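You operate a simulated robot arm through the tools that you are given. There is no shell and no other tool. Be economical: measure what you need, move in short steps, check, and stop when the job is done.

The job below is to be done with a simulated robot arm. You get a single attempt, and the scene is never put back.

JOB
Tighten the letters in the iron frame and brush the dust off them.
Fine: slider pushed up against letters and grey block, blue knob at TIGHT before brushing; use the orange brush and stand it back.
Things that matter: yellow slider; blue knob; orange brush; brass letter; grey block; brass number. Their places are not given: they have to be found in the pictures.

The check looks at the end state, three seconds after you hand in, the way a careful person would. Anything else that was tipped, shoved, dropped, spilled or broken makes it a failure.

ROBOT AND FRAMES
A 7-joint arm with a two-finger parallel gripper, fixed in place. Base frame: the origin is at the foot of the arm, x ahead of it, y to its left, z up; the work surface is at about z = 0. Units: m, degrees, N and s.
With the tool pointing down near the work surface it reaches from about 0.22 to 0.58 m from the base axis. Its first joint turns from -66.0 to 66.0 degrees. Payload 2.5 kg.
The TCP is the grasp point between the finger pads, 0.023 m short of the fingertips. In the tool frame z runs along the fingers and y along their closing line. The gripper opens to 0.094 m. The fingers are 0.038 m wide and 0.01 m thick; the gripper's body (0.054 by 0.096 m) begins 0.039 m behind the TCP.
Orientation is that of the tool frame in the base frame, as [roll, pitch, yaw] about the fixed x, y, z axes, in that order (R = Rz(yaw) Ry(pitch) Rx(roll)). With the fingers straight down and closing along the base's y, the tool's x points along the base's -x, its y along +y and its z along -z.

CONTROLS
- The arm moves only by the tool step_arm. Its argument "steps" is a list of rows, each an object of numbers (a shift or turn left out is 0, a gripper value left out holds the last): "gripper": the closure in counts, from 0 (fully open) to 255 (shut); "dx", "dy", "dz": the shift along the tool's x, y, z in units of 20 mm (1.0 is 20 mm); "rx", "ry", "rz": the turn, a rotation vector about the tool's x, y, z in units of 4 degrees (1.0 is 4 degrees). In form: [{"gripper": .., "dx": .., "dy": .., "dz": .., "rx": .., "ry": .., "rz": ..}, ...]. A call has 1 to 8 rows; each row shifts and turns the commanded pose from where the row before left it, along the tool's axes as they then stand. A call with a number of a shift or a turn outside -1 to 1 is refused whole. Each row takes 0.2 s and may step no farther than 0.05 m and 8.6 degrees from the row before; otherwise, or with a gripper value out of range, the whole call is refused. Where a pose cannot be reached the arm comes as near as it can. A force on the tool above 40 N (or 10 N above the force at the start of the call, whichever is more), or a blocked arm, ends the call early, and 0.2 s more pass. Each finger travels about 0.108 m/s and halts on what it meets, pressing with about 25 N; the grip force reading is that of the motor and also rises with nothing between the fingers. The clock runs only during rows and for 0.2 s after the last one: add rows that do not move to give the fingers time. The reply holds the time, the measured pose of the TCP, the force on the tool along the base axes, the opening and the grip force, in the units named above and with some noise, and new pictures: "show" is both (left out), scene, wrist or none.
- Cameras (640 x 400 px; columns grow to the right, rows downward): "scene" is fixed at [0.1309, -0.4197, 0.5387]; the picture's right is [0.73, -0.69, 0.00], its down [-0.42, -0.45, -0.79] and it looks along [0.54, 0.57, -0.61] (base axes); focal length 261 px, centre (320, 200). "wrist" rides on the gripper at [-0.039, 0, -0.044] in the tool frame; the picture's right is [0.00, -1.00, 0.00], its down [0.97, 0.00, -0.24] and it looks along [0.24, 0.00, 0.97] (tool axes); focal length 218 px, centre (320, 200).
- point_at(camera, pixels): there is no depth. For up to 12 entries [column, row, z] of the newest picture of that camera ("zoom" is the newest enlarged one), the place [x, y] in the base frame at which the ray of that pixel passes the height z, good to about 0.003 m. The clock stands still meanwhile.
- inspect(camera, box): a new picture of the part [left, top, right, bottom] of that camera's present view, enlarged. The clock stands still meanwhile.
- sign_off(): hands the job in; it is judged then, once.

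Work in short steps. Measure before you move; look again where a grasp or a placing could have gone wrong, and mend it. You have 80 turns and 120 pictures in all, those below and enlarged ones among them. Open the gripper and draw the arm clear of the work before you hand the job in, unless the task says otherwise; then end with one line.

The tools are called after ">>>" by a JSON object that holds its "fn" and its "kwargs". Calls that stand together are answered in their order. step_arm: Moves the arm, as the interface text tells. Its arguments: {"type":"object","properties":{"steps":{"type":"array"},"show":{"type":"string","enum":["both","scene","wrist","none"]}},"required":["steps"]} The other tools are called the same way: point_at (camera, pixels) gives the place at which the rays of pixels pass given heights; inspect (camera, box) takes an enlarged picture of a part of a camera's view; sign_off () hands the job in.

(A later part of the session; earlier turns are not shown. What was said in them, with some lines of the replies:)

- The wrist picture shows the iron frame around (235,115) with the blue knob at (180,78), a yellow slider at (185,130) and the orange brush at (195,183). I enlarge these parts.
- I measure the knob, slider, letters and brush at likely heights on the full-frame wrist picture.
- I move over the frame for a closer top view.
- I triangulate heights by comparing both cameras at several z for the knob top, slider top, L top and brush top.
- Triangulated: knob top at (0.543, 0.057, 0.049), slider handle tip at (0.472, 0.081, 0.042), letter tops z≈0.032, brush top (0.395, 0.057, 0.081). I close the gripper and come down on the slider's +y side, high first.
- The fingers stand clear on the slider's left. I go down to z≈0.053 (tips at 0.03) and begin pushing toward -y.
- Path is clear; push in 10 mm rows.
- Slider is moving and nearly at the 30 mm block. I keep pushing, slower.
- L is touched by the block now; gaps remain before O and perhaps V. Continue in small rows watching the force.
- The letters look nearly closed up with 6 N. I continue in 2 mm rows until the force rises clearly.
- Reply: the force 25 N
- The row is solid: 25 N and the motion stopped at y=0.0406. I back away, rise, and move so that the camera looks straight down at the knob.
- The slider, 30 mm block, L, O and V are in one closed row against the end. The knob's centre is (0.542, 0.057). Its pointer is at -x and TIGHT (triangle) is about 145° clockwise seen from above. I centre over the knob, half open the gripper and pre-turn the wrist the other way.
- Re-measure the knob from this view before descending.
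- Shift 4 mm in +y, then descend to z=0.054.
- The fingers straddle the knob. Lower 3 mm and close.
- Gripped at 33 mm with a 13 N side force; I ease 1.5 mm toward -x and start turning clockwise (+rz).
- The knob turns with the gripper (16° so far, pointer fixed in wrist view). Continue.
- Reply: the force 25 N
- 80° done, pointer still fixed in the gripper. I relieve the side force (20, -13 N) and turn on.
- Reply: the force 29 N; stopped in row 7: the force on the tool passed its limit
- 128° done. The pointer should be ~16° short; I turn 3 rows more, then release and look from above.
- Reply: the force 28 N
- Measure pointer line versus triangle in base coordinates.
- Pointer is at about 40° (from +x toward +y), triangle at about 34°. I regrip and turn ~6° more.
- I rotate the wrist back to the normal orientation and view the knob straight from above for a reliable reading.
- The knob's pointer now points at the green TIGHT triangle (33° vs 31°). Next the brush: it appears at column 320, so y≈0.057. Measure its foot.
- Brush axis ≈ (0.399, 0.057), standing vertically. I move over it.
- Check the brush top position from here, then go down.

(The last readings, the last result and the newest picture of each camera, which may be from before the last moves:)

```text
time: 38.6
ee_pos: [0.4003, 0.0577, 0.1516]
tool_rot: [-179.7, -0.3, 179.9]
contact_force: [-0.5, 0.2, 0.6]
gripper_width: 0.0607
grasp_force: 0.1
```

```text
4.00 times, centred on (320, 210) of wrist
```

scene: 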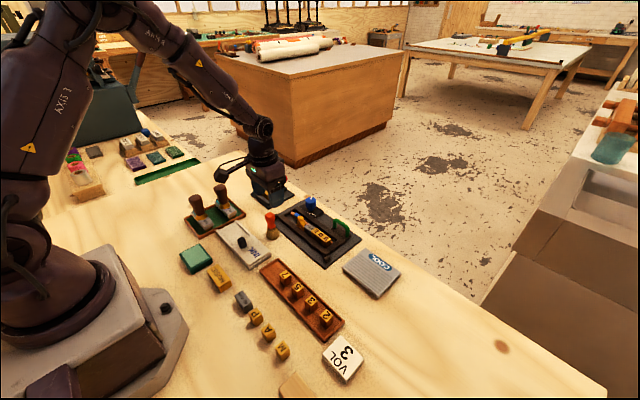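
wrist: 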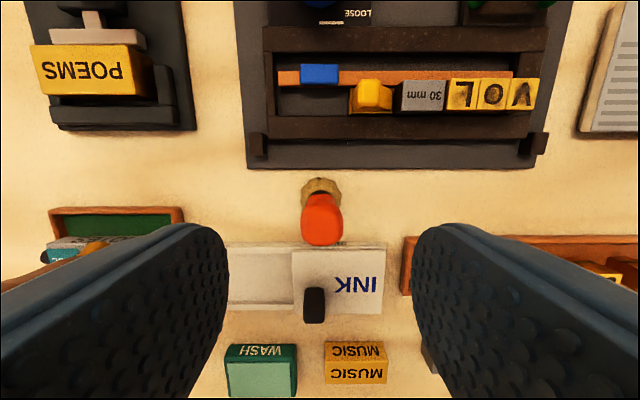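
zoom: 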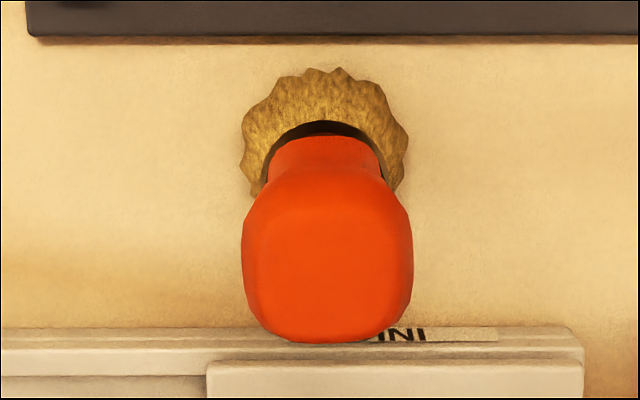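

Brush centre ≈ (0.396, 0.057). Descend to z≈0.062 and grip the handle.

>>> {"fn": "step_arm", "kwargs": {"steps": [{"dx": 0.2, "dz": 0.9}, {"dz": 0.9}, {"dz": 0.9}, {"dz": 0.9}, {"dz": 0.87}, {}, {"gripper": 255}, {}]}}

>>> {"fn": "inspect", "kwargs": {"camera": "scene", "box": [230, 170, 330, 250]}}

```text
time: 40.4
ee_pos: [0.3952, 0.0567, 0.0637]
tool_rot: [-179.6, -0.3, 179.9]
contact_force: [1.3, 0.5, 0.4]
gripper_width: 0.0246
grasp_force: 24.7
```

scene: 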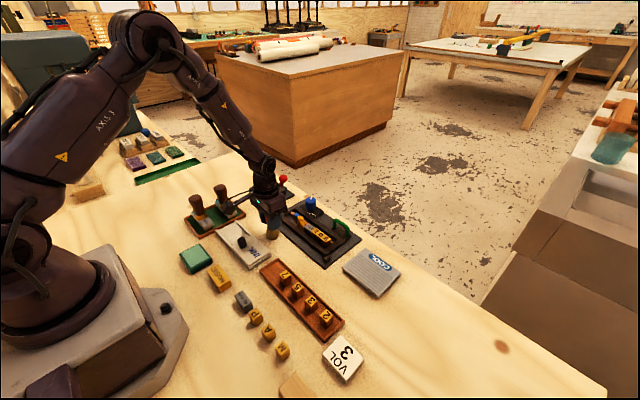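
wrist: 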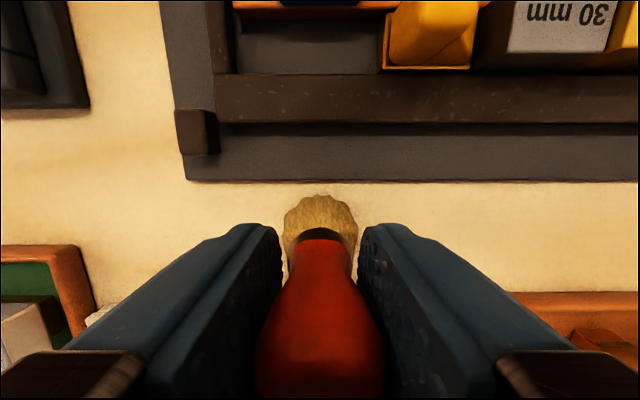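

```text
5.00 times, centred on (280, 210) of scene
```

zoom: 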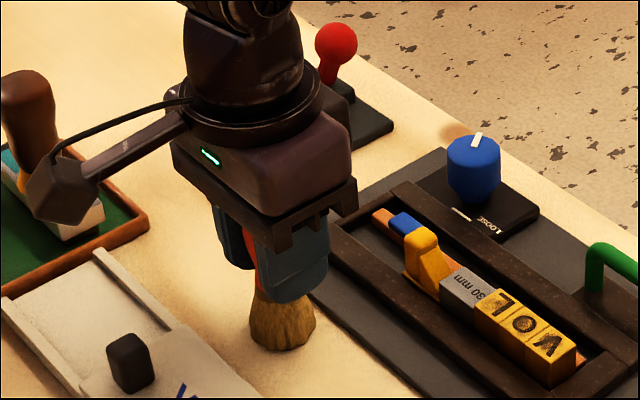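

The brush is gripped (24.6 mm). Lift it, then carry it above the letters.

>>> {"fn": "step_arm", "kwargs": {"steps": [{"dz": -1}, {"dz": -1}, {"dz": -1}, {"dz": -0.7}, {"dx": -1, "dy": -1}, {"dx": -1, "dy": -1}, {"dx": -1, "dy": -1}, {"dx": -1, "dy": -0.8}], "show": "both"}}

>>> {"fn": "inspect", "kwargs": {"camera": "scene", "box": [260, 160, 380, 250]}}

```text
time: 42.2
ee_pos: [0.4737, -0.0183, 0.1371]
tool_rot: [-179.8, -0.1, 179.9]
contact_force: [-0.6, 0.6, -0.6]
gripper_width: 0.0247
grasp_force: 25.1
```

scene: 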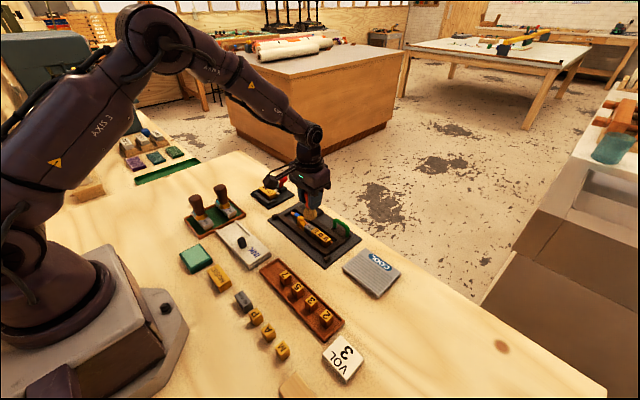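
wrist: 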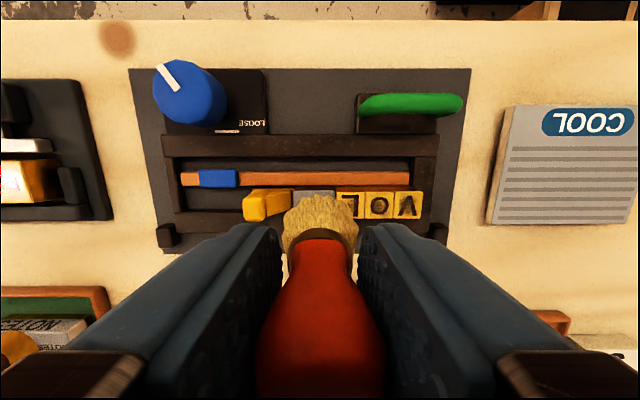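

```text
4.44 times, centred on (320, 205) of scene
```

zoom: 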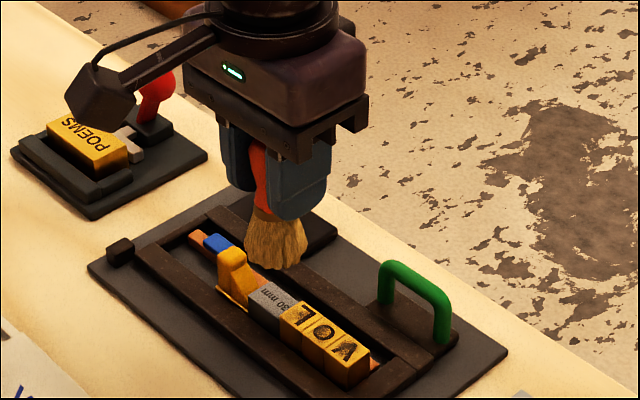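

Measure the letter tops from this view.

>>> {"fn": "point_at", "kwargs": {"camera": "wrist", "pixels": [[350, 206, 0.032], [379, 206, 0.032], [408, 206, 0.032], [379, 194, 0.032], [379, 219, 0.032], [422, 206, 0.032], [265, 205, 0.042]]}}

```text
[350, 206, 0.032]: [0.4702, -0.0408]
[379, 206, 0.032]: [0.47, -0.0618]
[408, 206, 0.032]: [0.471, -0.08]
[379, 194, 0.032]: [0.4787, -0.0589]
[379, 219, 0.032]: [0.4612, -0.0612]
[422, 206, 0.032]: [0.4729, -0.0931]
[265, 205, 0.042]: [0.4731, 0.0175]
```

Letters: L y≈-0.041, O -0.061, V -0.081, x≈0.472. I move over L and lower the bristles to just touching (TCP z≈0.097).

>>> {"fn": "step_arm", "kwargs": {"steps": [{"dy": -1, "dx": 0.05}, {"dy": -0.1, "dz": 0.8}, {"dz": 0.8}, {"dz": 0.4}, {}], "show": "none"}}

>>> {"fn": "inspect", "kwargs": {"camera": "scene", "box": [260, 170, 380, 260]}}

```text
time: 43.4
ee_pos: [0.4748, -0.0399, 0.099]
tool_rot: [-179.7, -0.2, 180.0]
contact_force: [-6.0, 0.8, 18.0]
gripper_width: 0.0247
grasp_force: 24.6
```

```text
4.44 times, centred on (320, 215) of scene
```

zoom: 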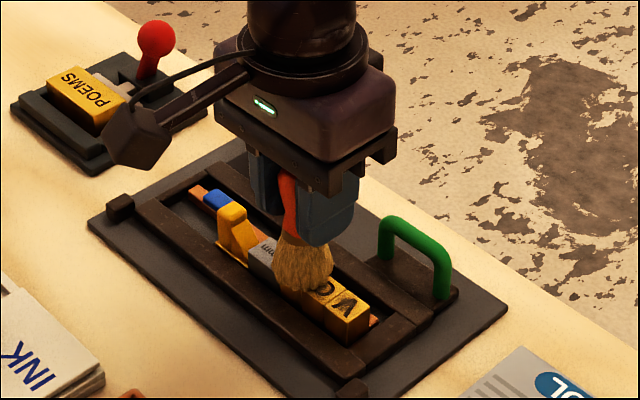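

Contact with 18 N; I ease up 1 mm and sweep over O and V.

>>> {"fn": "step_arm", "kwargs": {"steps": [{"dz": -0.05}, {"dy": -0.5}, {"dy": -0.5}, {"dy": -0.5}, {"dy": -0.5}, {"dy": -0.4}, {}], "show": "none"}}

>>> {"fn": "inspect", "kwargs": {"camera": "scene", "box": [260, 170, 380, 260]}}

```text
time: 44.4
ee_pos: [0.4749, -0.0603, 0.0995]
tool_rot: [179.7, -0.2, -179.7]
contact_force: [-0.6, 0.2, -1.1]
gripper_width: 0.0246
grasp_force: 25.4
stopped in row 4: the force on the tool passed its limit (the readings are from after the stop); the commanded pose is now the measured one
```

```text
4.44 times, centred on (320, 215) of scene
```

zoom: 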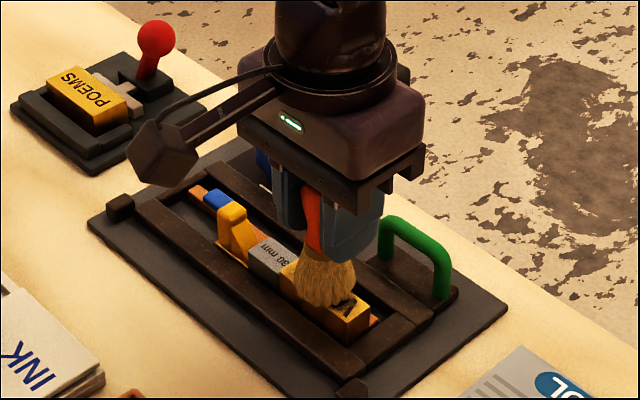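

The force limit was passed by friction; L already looks cleaner. I raise 1 mm and stroke on lightly.

>>> {"fn": "step_arm", "kwargs": {"steps": [{"dz": -0.05}, {"dy": -0.4}, {"dy": -0.4}, {"dy": -0.4}, {"dy": -0.3}, {}], "show": "none"}}

>>> {"fn": "inspect", "kwargs": {"camera": "scene", "box": [260, 170, 380, 260]}}

```text
time: 45.8
ee_pos: [0.4754, -0.0886, 0.1008]
tool_rot: [179.5, -0.2, -179.7]
contact_force: [-0.4, -0.3, -0.2]
gripper_width: 0.0246
grasp_force: 24.5
```

```text
4.44 times, centred on (320, 215) of scene
```

zoom: 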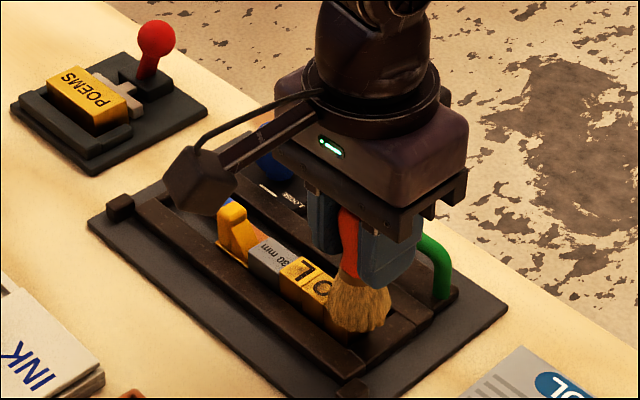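

No contact force on V's part. I lift and shift toward +y to see the letters.

>>> {"fn": "step_arm", "kwargs": {"steps": [{"dz": -1}, {"dz": -1}, {"dy": 1}, {"dy": 1}, {"dy": 1}, {"dy": 1}, {}], "show": "wrist"}}

>>> {"fn": "inspect", "kwargs": {"camera": "wrist", "box": [220, 150, 480, 290]}}

>>> {"fn": "inspect", "kwargs": {"camera": "scene", "box": [270, 180, 360, 250]}}

```text
time: 47.4
ee_pos: [0.473, -0.0095, 0.1398]
tool_rot: [179.5, -0.2, -179.7]
contact_force: [-0.7, -0.5, -0.9]
gripper_width: 0.0246
grasp_force: 25.4
```

wrist: 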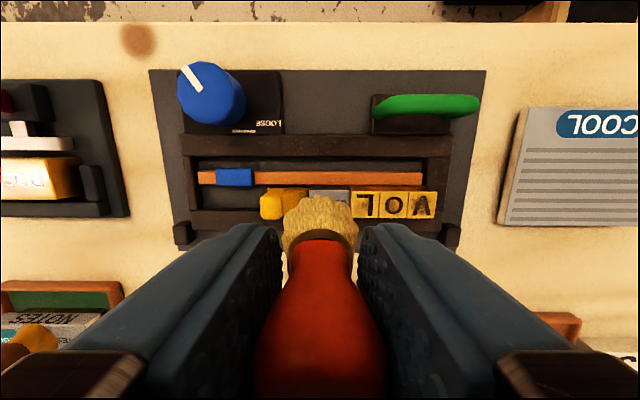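

```text
2.46 times, centred on (350, 220) of wrist
```

zoom: 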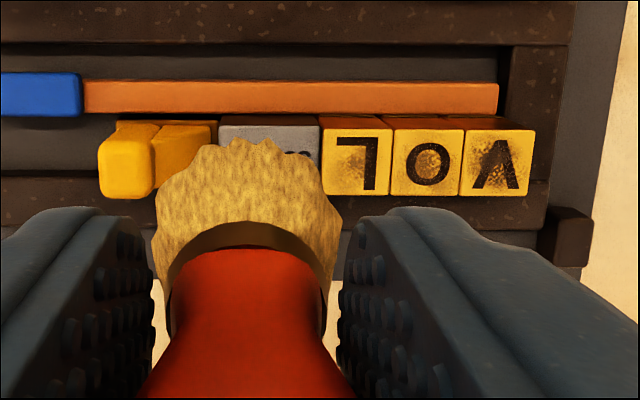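

```text
5.71 times, centred on (315, 215) of scene
```

zoom: 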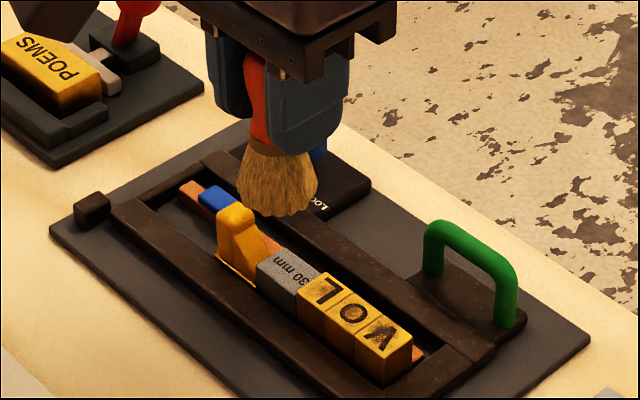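

Dust is less on L and O, but V is still dusty. I do another, slightly firmer stroke from L to V.

>>> {"fn": "step_arm", "kwargs": {"steps": [{"dy": -0.65, "dz": 0.5}, {"dy": -0.6, "dz": 0.75}, {"dz": 0.8}, {"dy": -0.5}, {"dy": -0.5}, {"dy": -0.5}, {"dy": -0.5}, {"dy": -0.5}], "show": "none"}}

>>> {"fn": "inspect", "kwargs": {"camera": "scene", "box": [270, 180, 360, 250]}}

```text
time: 49.2
ee_pos: [0.475, -0.0855, 0.0983]
tool_rot: [179.6, -0.3, -179.7]
contact_force: [0.1, -0.2, -0.4]
gripper_width: 0.0245
grasp_force: 25.3
```

```text
5.71 times, centred on (315, 215) of scene
```

zoom: 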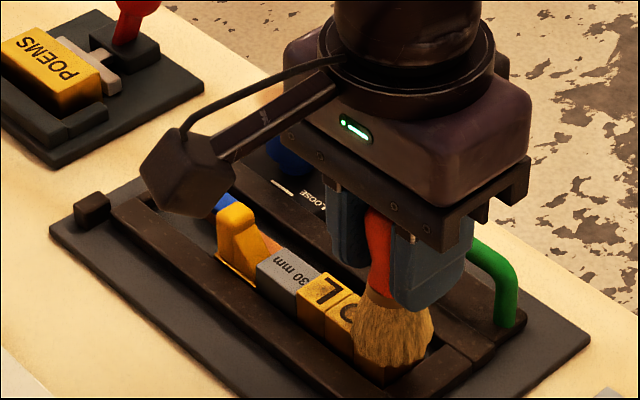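

No force at z=0.098, so the brush has seated a bit higher in the grip. I lower in 1 mm rows over V until contact shows.

>>> {"fn": "step_arm", "kwargs": {"steps": [{"dz": 0.05}, {"dz": 0.05}], "show": "none"}}

```text
time: 49.8
ee_pos: [0.4757, -0.0847, 0.0974]
tool_rot: [179.5, 0.0, -179.8]
contact_force: [-5.7, -1.1, 17.7]
gripper_width: 0.025
grasp_force: 24.9
```

Contact at z≈0.097 (18 N). Ease 0.6 mm and scrub back and forth over V and O.

>>> {"fn": "step_arm", "kwargs": {"steps": [{"dz": -0.03}, {"dy": 0.3}, {"dy": 0.3}, {"dy": 0.3}, {"dy": 0.3}, {"dy": 0.3}, {"dy": 0.3}, {"dy": 0.3}], "show": "none"}}

>>> {"fn": "step_arm", "kwargs": {"steps": [{"dy": -0.3}, {"dy": -0.3}, {"dy": -0.3}, {"dy": -0.3}, {"dy": -0.3}, {"dy": -0.3}, {"dy": -0.3}, {"dy": -0.2}], "show": "none"}}

>>> {"fn": "inspect", "kwargs": {"camera": "scene", "box": [270, 180, 360, 250]}}

```text
time: 51.6
ee_pos: [0.4751, -0.0417, 0.0984]
tool_rot: [179.4, -0.3, -179.7]
contact_force: [-0.1, -0.3, 1.4]
gripper_width: 0.0248
grasp_force: 24.7
```

```text
time: 52.7
ee_pos: [0.4768, -0.0618, 0.0991]
tool_rot: [178.9, -0.2, -179.4]
contact_force: [0.5, -0.3, -1.0]
gripper_width: 0.0245
grasp_force: 25.3
stopped in row 5: the force on the tool passed its limit (the readings are from after the stop); the commanded pose is now the measured one
```

```text
5.71 times, centred on (315, 215) of scene
```

zoom: 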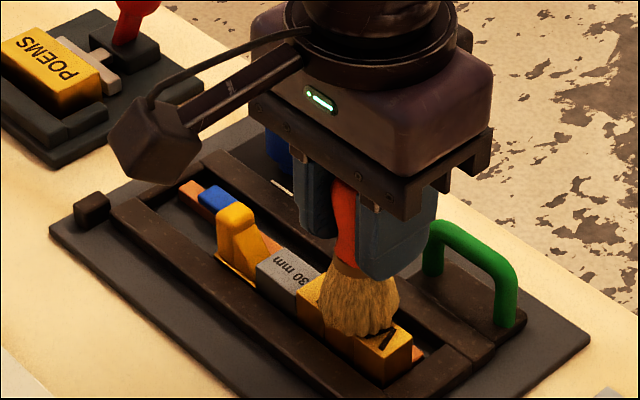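

A sweep toward -y jams near y=-0.062. I lift, move over V and dab with short strokes toward +y, which ran freely.

>>> {"fn": "step_arm", "kwargs": {"steps": [{"dz": -0.5}, {"dy": -0.9}, {"dy": -0.6}, {"dz": 0.5}, {"dz": 0.1}, {}], "show": "none"}}

```text
time: 54.1
ee_pos: [0.4763, -0.0906, 0.0983]
tool_rot: [178.9, -0.1, -179.4]
contact_force: [-4.1, -0.7, 11.5]
gripper_width: 0.0246
grasp_force: 24.9
```

Contact on V with 11 N; stroke toward +y over all three letters.

>>> {"fn": "step_arm", "kwargs": {"steps": [{"dy": 0.3}, {"dy": 0.3}, {"dy": 0.3}, {"dy": 0.3}, {"dy": 0.3}, {"dy": 0.3}, {"dy": 0.3}, {"dy": 0.3}], "show": "none"}}

>>> {"fn": "step_arm", "kwargs": {"steps": [{"dz": -1}, {"dz": -1}, {"dy": 1}, {"dy": 1}, {}], "show": "wrist"}}

>>> {"fn": "inspect", "kwargs": {"camera": "wrist", "box": [220, 150, 480, 290]}}

>>> {"fn": "inspect", "kwargs": {"camera": "scene", "box": [270, 160, 360, 250]}}

```text
time: 55.9
ee_pos: [0.4762, -0.0427, 0.0977]
tool_rot: [178.9, -0.3, -179.5]
contact_force: [0.0, 0.3, -0.4]
gripper_width: 0.0248
grasp_force: 25.1
```

```text
time: 57.1
ee_pos: [0.4729, -0.0034, 0.1387]
tool_rot: [178.9, -0.4, -179.4]
contact_force: [-1.0, -1.0, -1.6]
gripper_width: 0.0246
grasp_force: 25.1
```

wrist: 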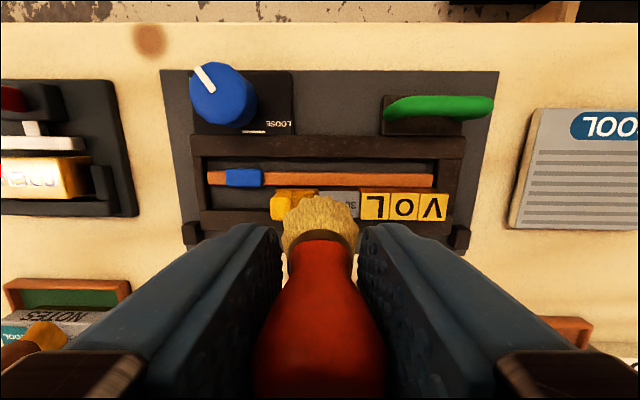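

```text
2.46 times, centred on (350, 220) of wrist
```

zoom: 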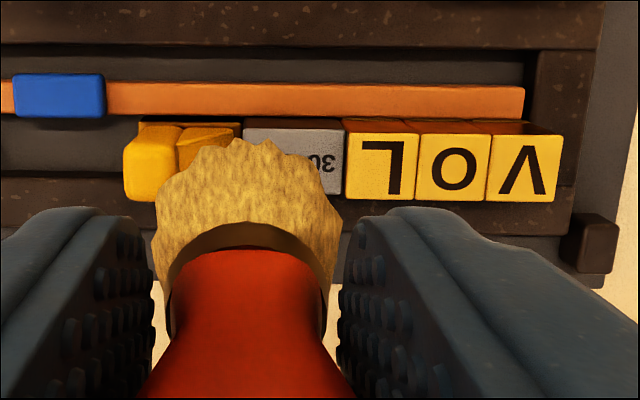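

```text
4.44 times, centred on (315, 205) of scene
```

zoom: 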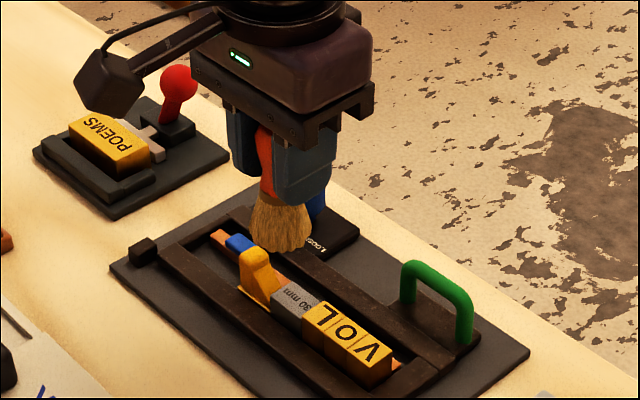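

All three letters are clean and the row is still tight. I carry the brush back above its place (0.396, 0.057), levelling the 1° roll.

>>> {"fn": "step_arm", "kwargs": {"steps": [{"rx": 0.27, "dz": -0.4}, {"dx": 0.9, "dy": 0.75}, {"dx": 0.9, "dy": 0.75}, {"dx": 0.9, "dy": 0.75}, {"dx": 0.9, "dy": 0.77}, {"dx": 0.2}, {}], "show": "none"}}

>>> {"fn": "step_arm", "kwargs": {"steps": [{"dz": 0.9}, {"dz": 0.9}, {"dz": 0.9}, {"dz": 0.9}, {}], "show": "both"}}

>>> {"fn": "inspect", "kwargs": {"camera": "scene", "box": [230, 180, 320, 250]}}

```text
time: 58.7
ee_pos: [0.4007, 0.0545, 0.1493]
tool_rot: [180.0, -0.3, -179.4]
contact_force: [0.3, 1.1, -0.5]
gripper_width: 0.0248
grasp_force: 24.5
```

```text
time: 59.9
ee_pos: [0.3989, 0.0535, 0.0757]
tool_rot: [179.8, -0.4, -179.4]
contact_force: [-0.6, 0.0, -0.6]
gripper_width: 0.0245
grasp_force: 25.2
```

scene: 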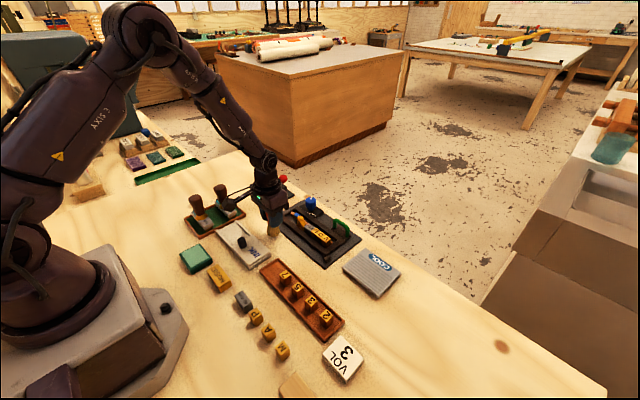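
wrist: 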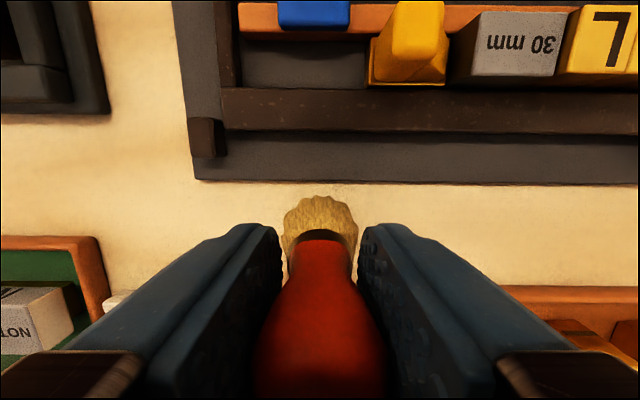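

```text
5.71 times, centred on (275, 215) of scene
```

zoom: 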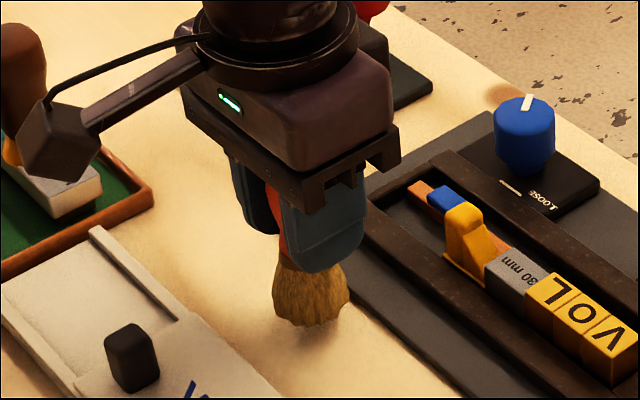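

Shift the last few mm (dx 0.15, dy 0.18) and lower until the table is felt.

>>> {"fn": "step_arm", "kwargs": {"steps": [{"dx": 0.15, "dy": 0.18}, {"dz": 0.25}, {"dz": 0.2}, {"dz": 0.05}, {"dz": 0.05}, {}], "show": "none"}}

```text
time: 61.3
ee_pos: [0.3952, 0.0592, 0.0634]
tool_rot: [179.9, -0.2, -179.3]
contact_force: [-0.9, 0.0, -0.4]
gripper_width: 0.0248
grasp_force: 25.3
```

No contact yet; lower in 0.6–1 mm rows.

>>> {"fn": "step_arm", "kwargs": {"steps": [{"dz": 0.04}, {"dz": 0.04}], "show": "none"}}

```text
time: 61.9
ee_pos: [0.3967, 0.0595, 0.062]
tool_rot: [179.9, -0.3, -179.4]
contact_force: [-0.6, -0.3, 0.1]
gripper_width: 0.0248
grasp_force: 25.2
```

>>> {"fn": "step_arm", "kwargs": {"steps": [{"dz": 0.04}, {"dz": 0.04}], "show": "wrist"}}

>>> {"fn": "inspect", "kwargs": {"camera": "scene", "box": [240, 200, 310, 250]}}

```text
time: 62.5
ee_pos: [0.3956, 0.0584, 0.0623]
tool_rot: [-180.0, -0.3, -179.4]
contact_force: [-7.0, -3.8, 17.2]
gripper_width: 0.0243
grasp_force: 25.2
```

wrist: 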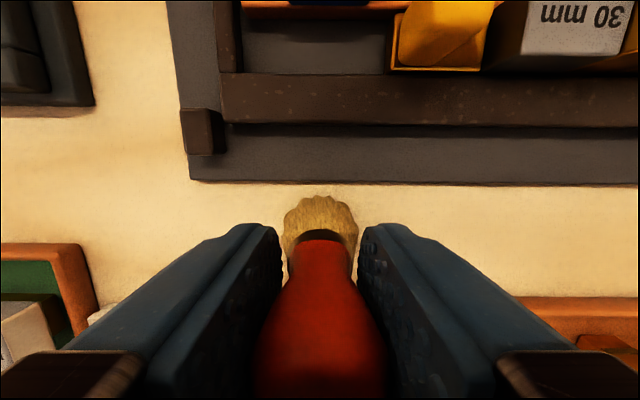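

```text
8.00 times, centred on (275, 225) of scene
```

zoom: 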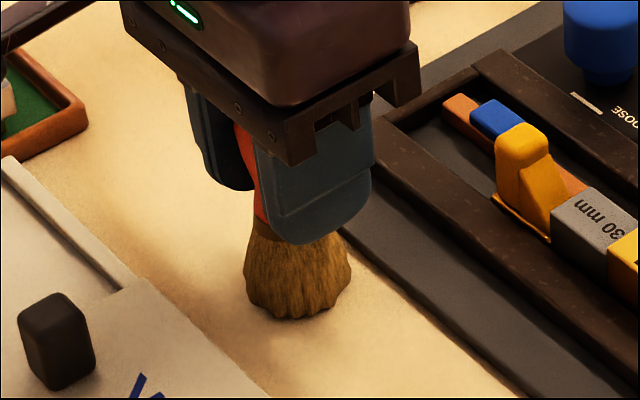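

Bristles stand on the table at 17 N. Ease, open gradually, and rise straight up.

>>> {"fn": "step_arm", "kwargs": {"steps": [{"dz": -0.03}, {"gripper": 175}, {"gripper": 150}, {"gripper": 120}, {"gripper": 90}, {}], "show": "wrist"}}

>>> {"fn": "step_arm", "kwargs": {"steps": [{"dz": -0.6}, {"dz": -0.8}, {"dz": -1}, {"dz": -1}, {"dz": -1}, {"dz": -1}, {"dz": -1}, {}], "show": "both"}}

>>> {"fn": "inspect", "kwargs": {"camera": "scene", "box": [240, 180, 360, 260]}}

>>> {"fn": "inspect", "kwargs": {"camera": "wrist", "box": [220, 50, 480, 230]}}

```text
time: 63.9
ee_pos: [0.3958, 0.0589, 0.0627]
tool_rot: [179.9, -0.3, -179.4]
contact_force: [0.5, 0.0, 1.2]
gripper_width: 0.0606
grasp_force: 0.0
```

wrist: 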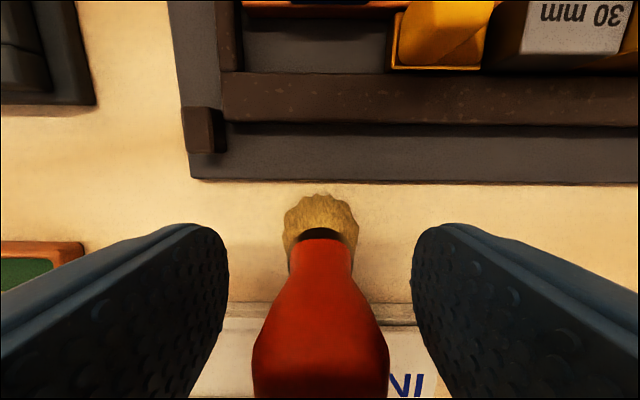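

```text
time: 65.7
ee_pos: [0.396, 0.0596, 0.1897]
tool_rot: [179.9, -0.4, -179.3]
contact_force: [0.4, 0.0, 0.3]
gripper_width: 0.0609
grasp_force: 0.0
```

scene: 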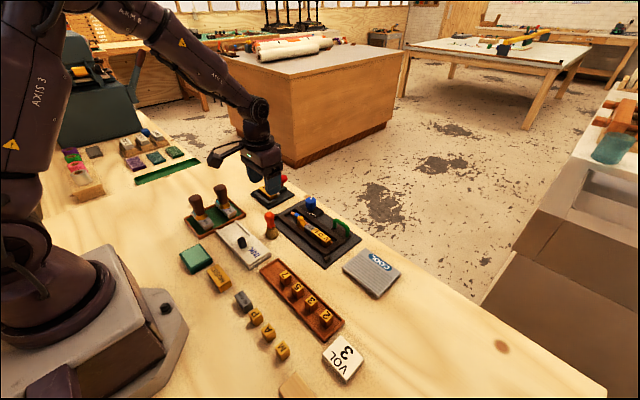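
wrist: 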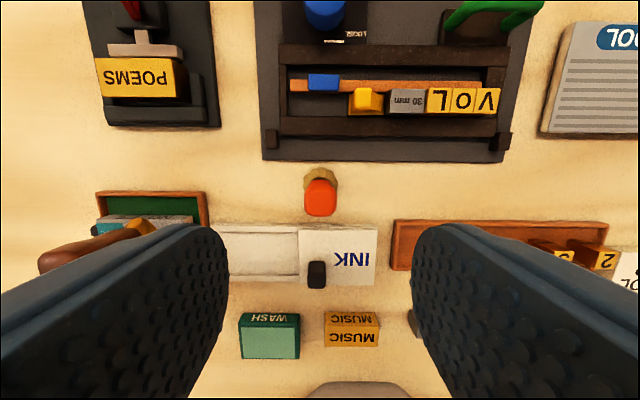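

```text
5.00 times, centred on (300, 220) of scene
```

zoom: 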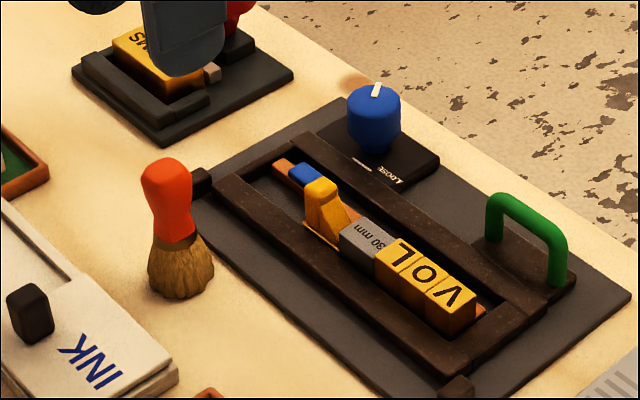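

```text
2.22 times, centred on (350, 140) of wrist
```

zoom: 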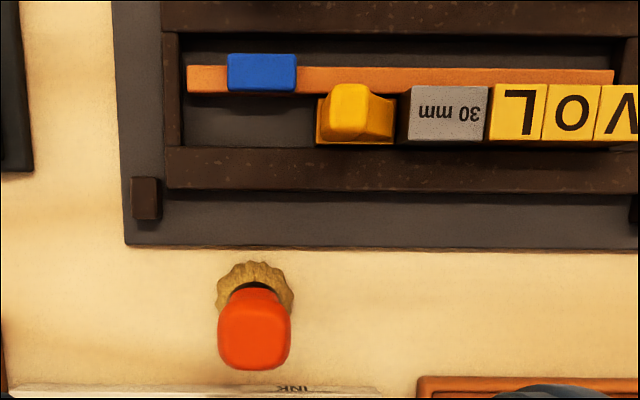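

The brush stands back in its place. I take one view from above the frame to confirm slider-block contact and no gap at V's end.

>>> {"fn": "step_arm", "kwargs": {"steps": [{"dx": -0.9, "dy": -0.6}, {"dx": -0.9, "dy": -0.6}, {"dx": -0.9, "dy": -0.6}, {"dx": -0.9, "dy": -0.6}, {"dx": -0.3, "dy": -0.6}, {}], "show": "wrist"}}

>>> {"fn": "inspect", "kwargs": {"camera": "wrist", "box": [240, 120, 420, 230]}}

```text
time: 67.1
ee_pos: [0.4774, 0.0006, 0.1875]
tool_rot: [179.8, -0.2, -179.3]
contact_force: [0.4, 0.6, -0.9]
gripper_width: 0.0609
grasp_force: 0.1
```

wrist: 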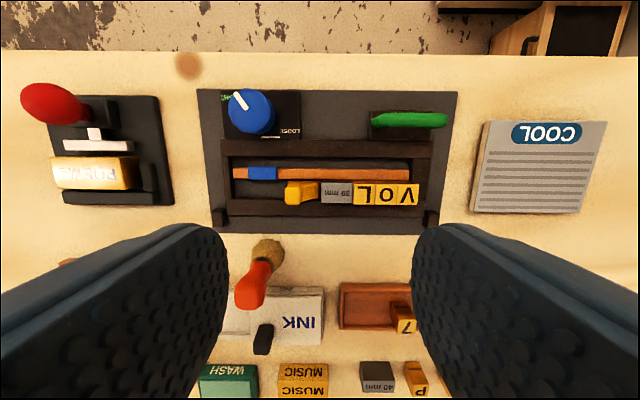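

```text
3.56 times, centred on (330, 175) of wrist
```

zoom: 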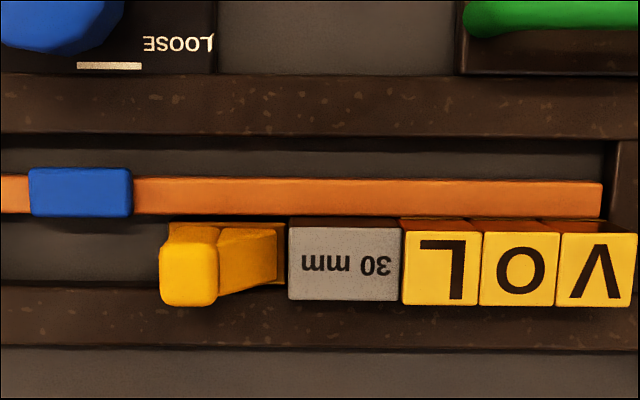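

The row is closed: slider plate touches the 30 mm block, L, O, V meet each other and the end. I open fully and rise clear.

>>> {"fn": "step_arm", "kwargs": {"steps": [{"gripper": 0, "dz": -1}, {"dz": -1, "dx": 0.5}, {"dz": -1, "dx": 0.5}, {"dz": -1, "dx": 0.5}, {"dz": -1}, {}], "show": "scene"}}

```text
time: 68.5
ee_pos: [0.4439, 0.0002, 0.2885]
tool_rot: [180.0, -0.3, -179.4]
contact_force: [0.2, 0.9, -0.3]
gripper_width: 0.094
grasp_force: 0.2
```

scene: 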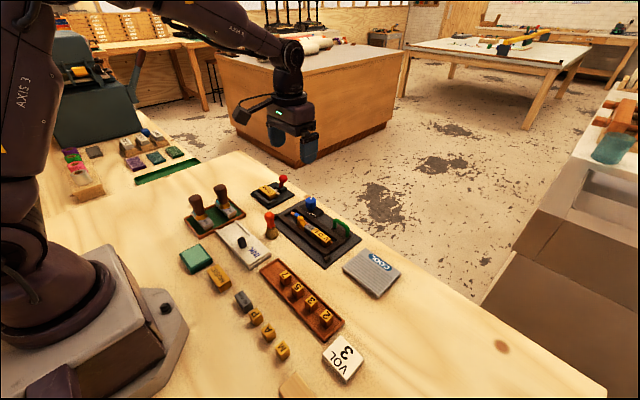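

The scene shows everything in place and the arm clear; I hand in.

>>> {"fn": "sign_off", "kwargs": {}}

```text
The job is handed in.
```

I pushed the yellow slider up against the grey block and the letters V, O and L, turned the blue knob to TIGHT, brushed all three letters clean, and stood the orange brush back in its place.
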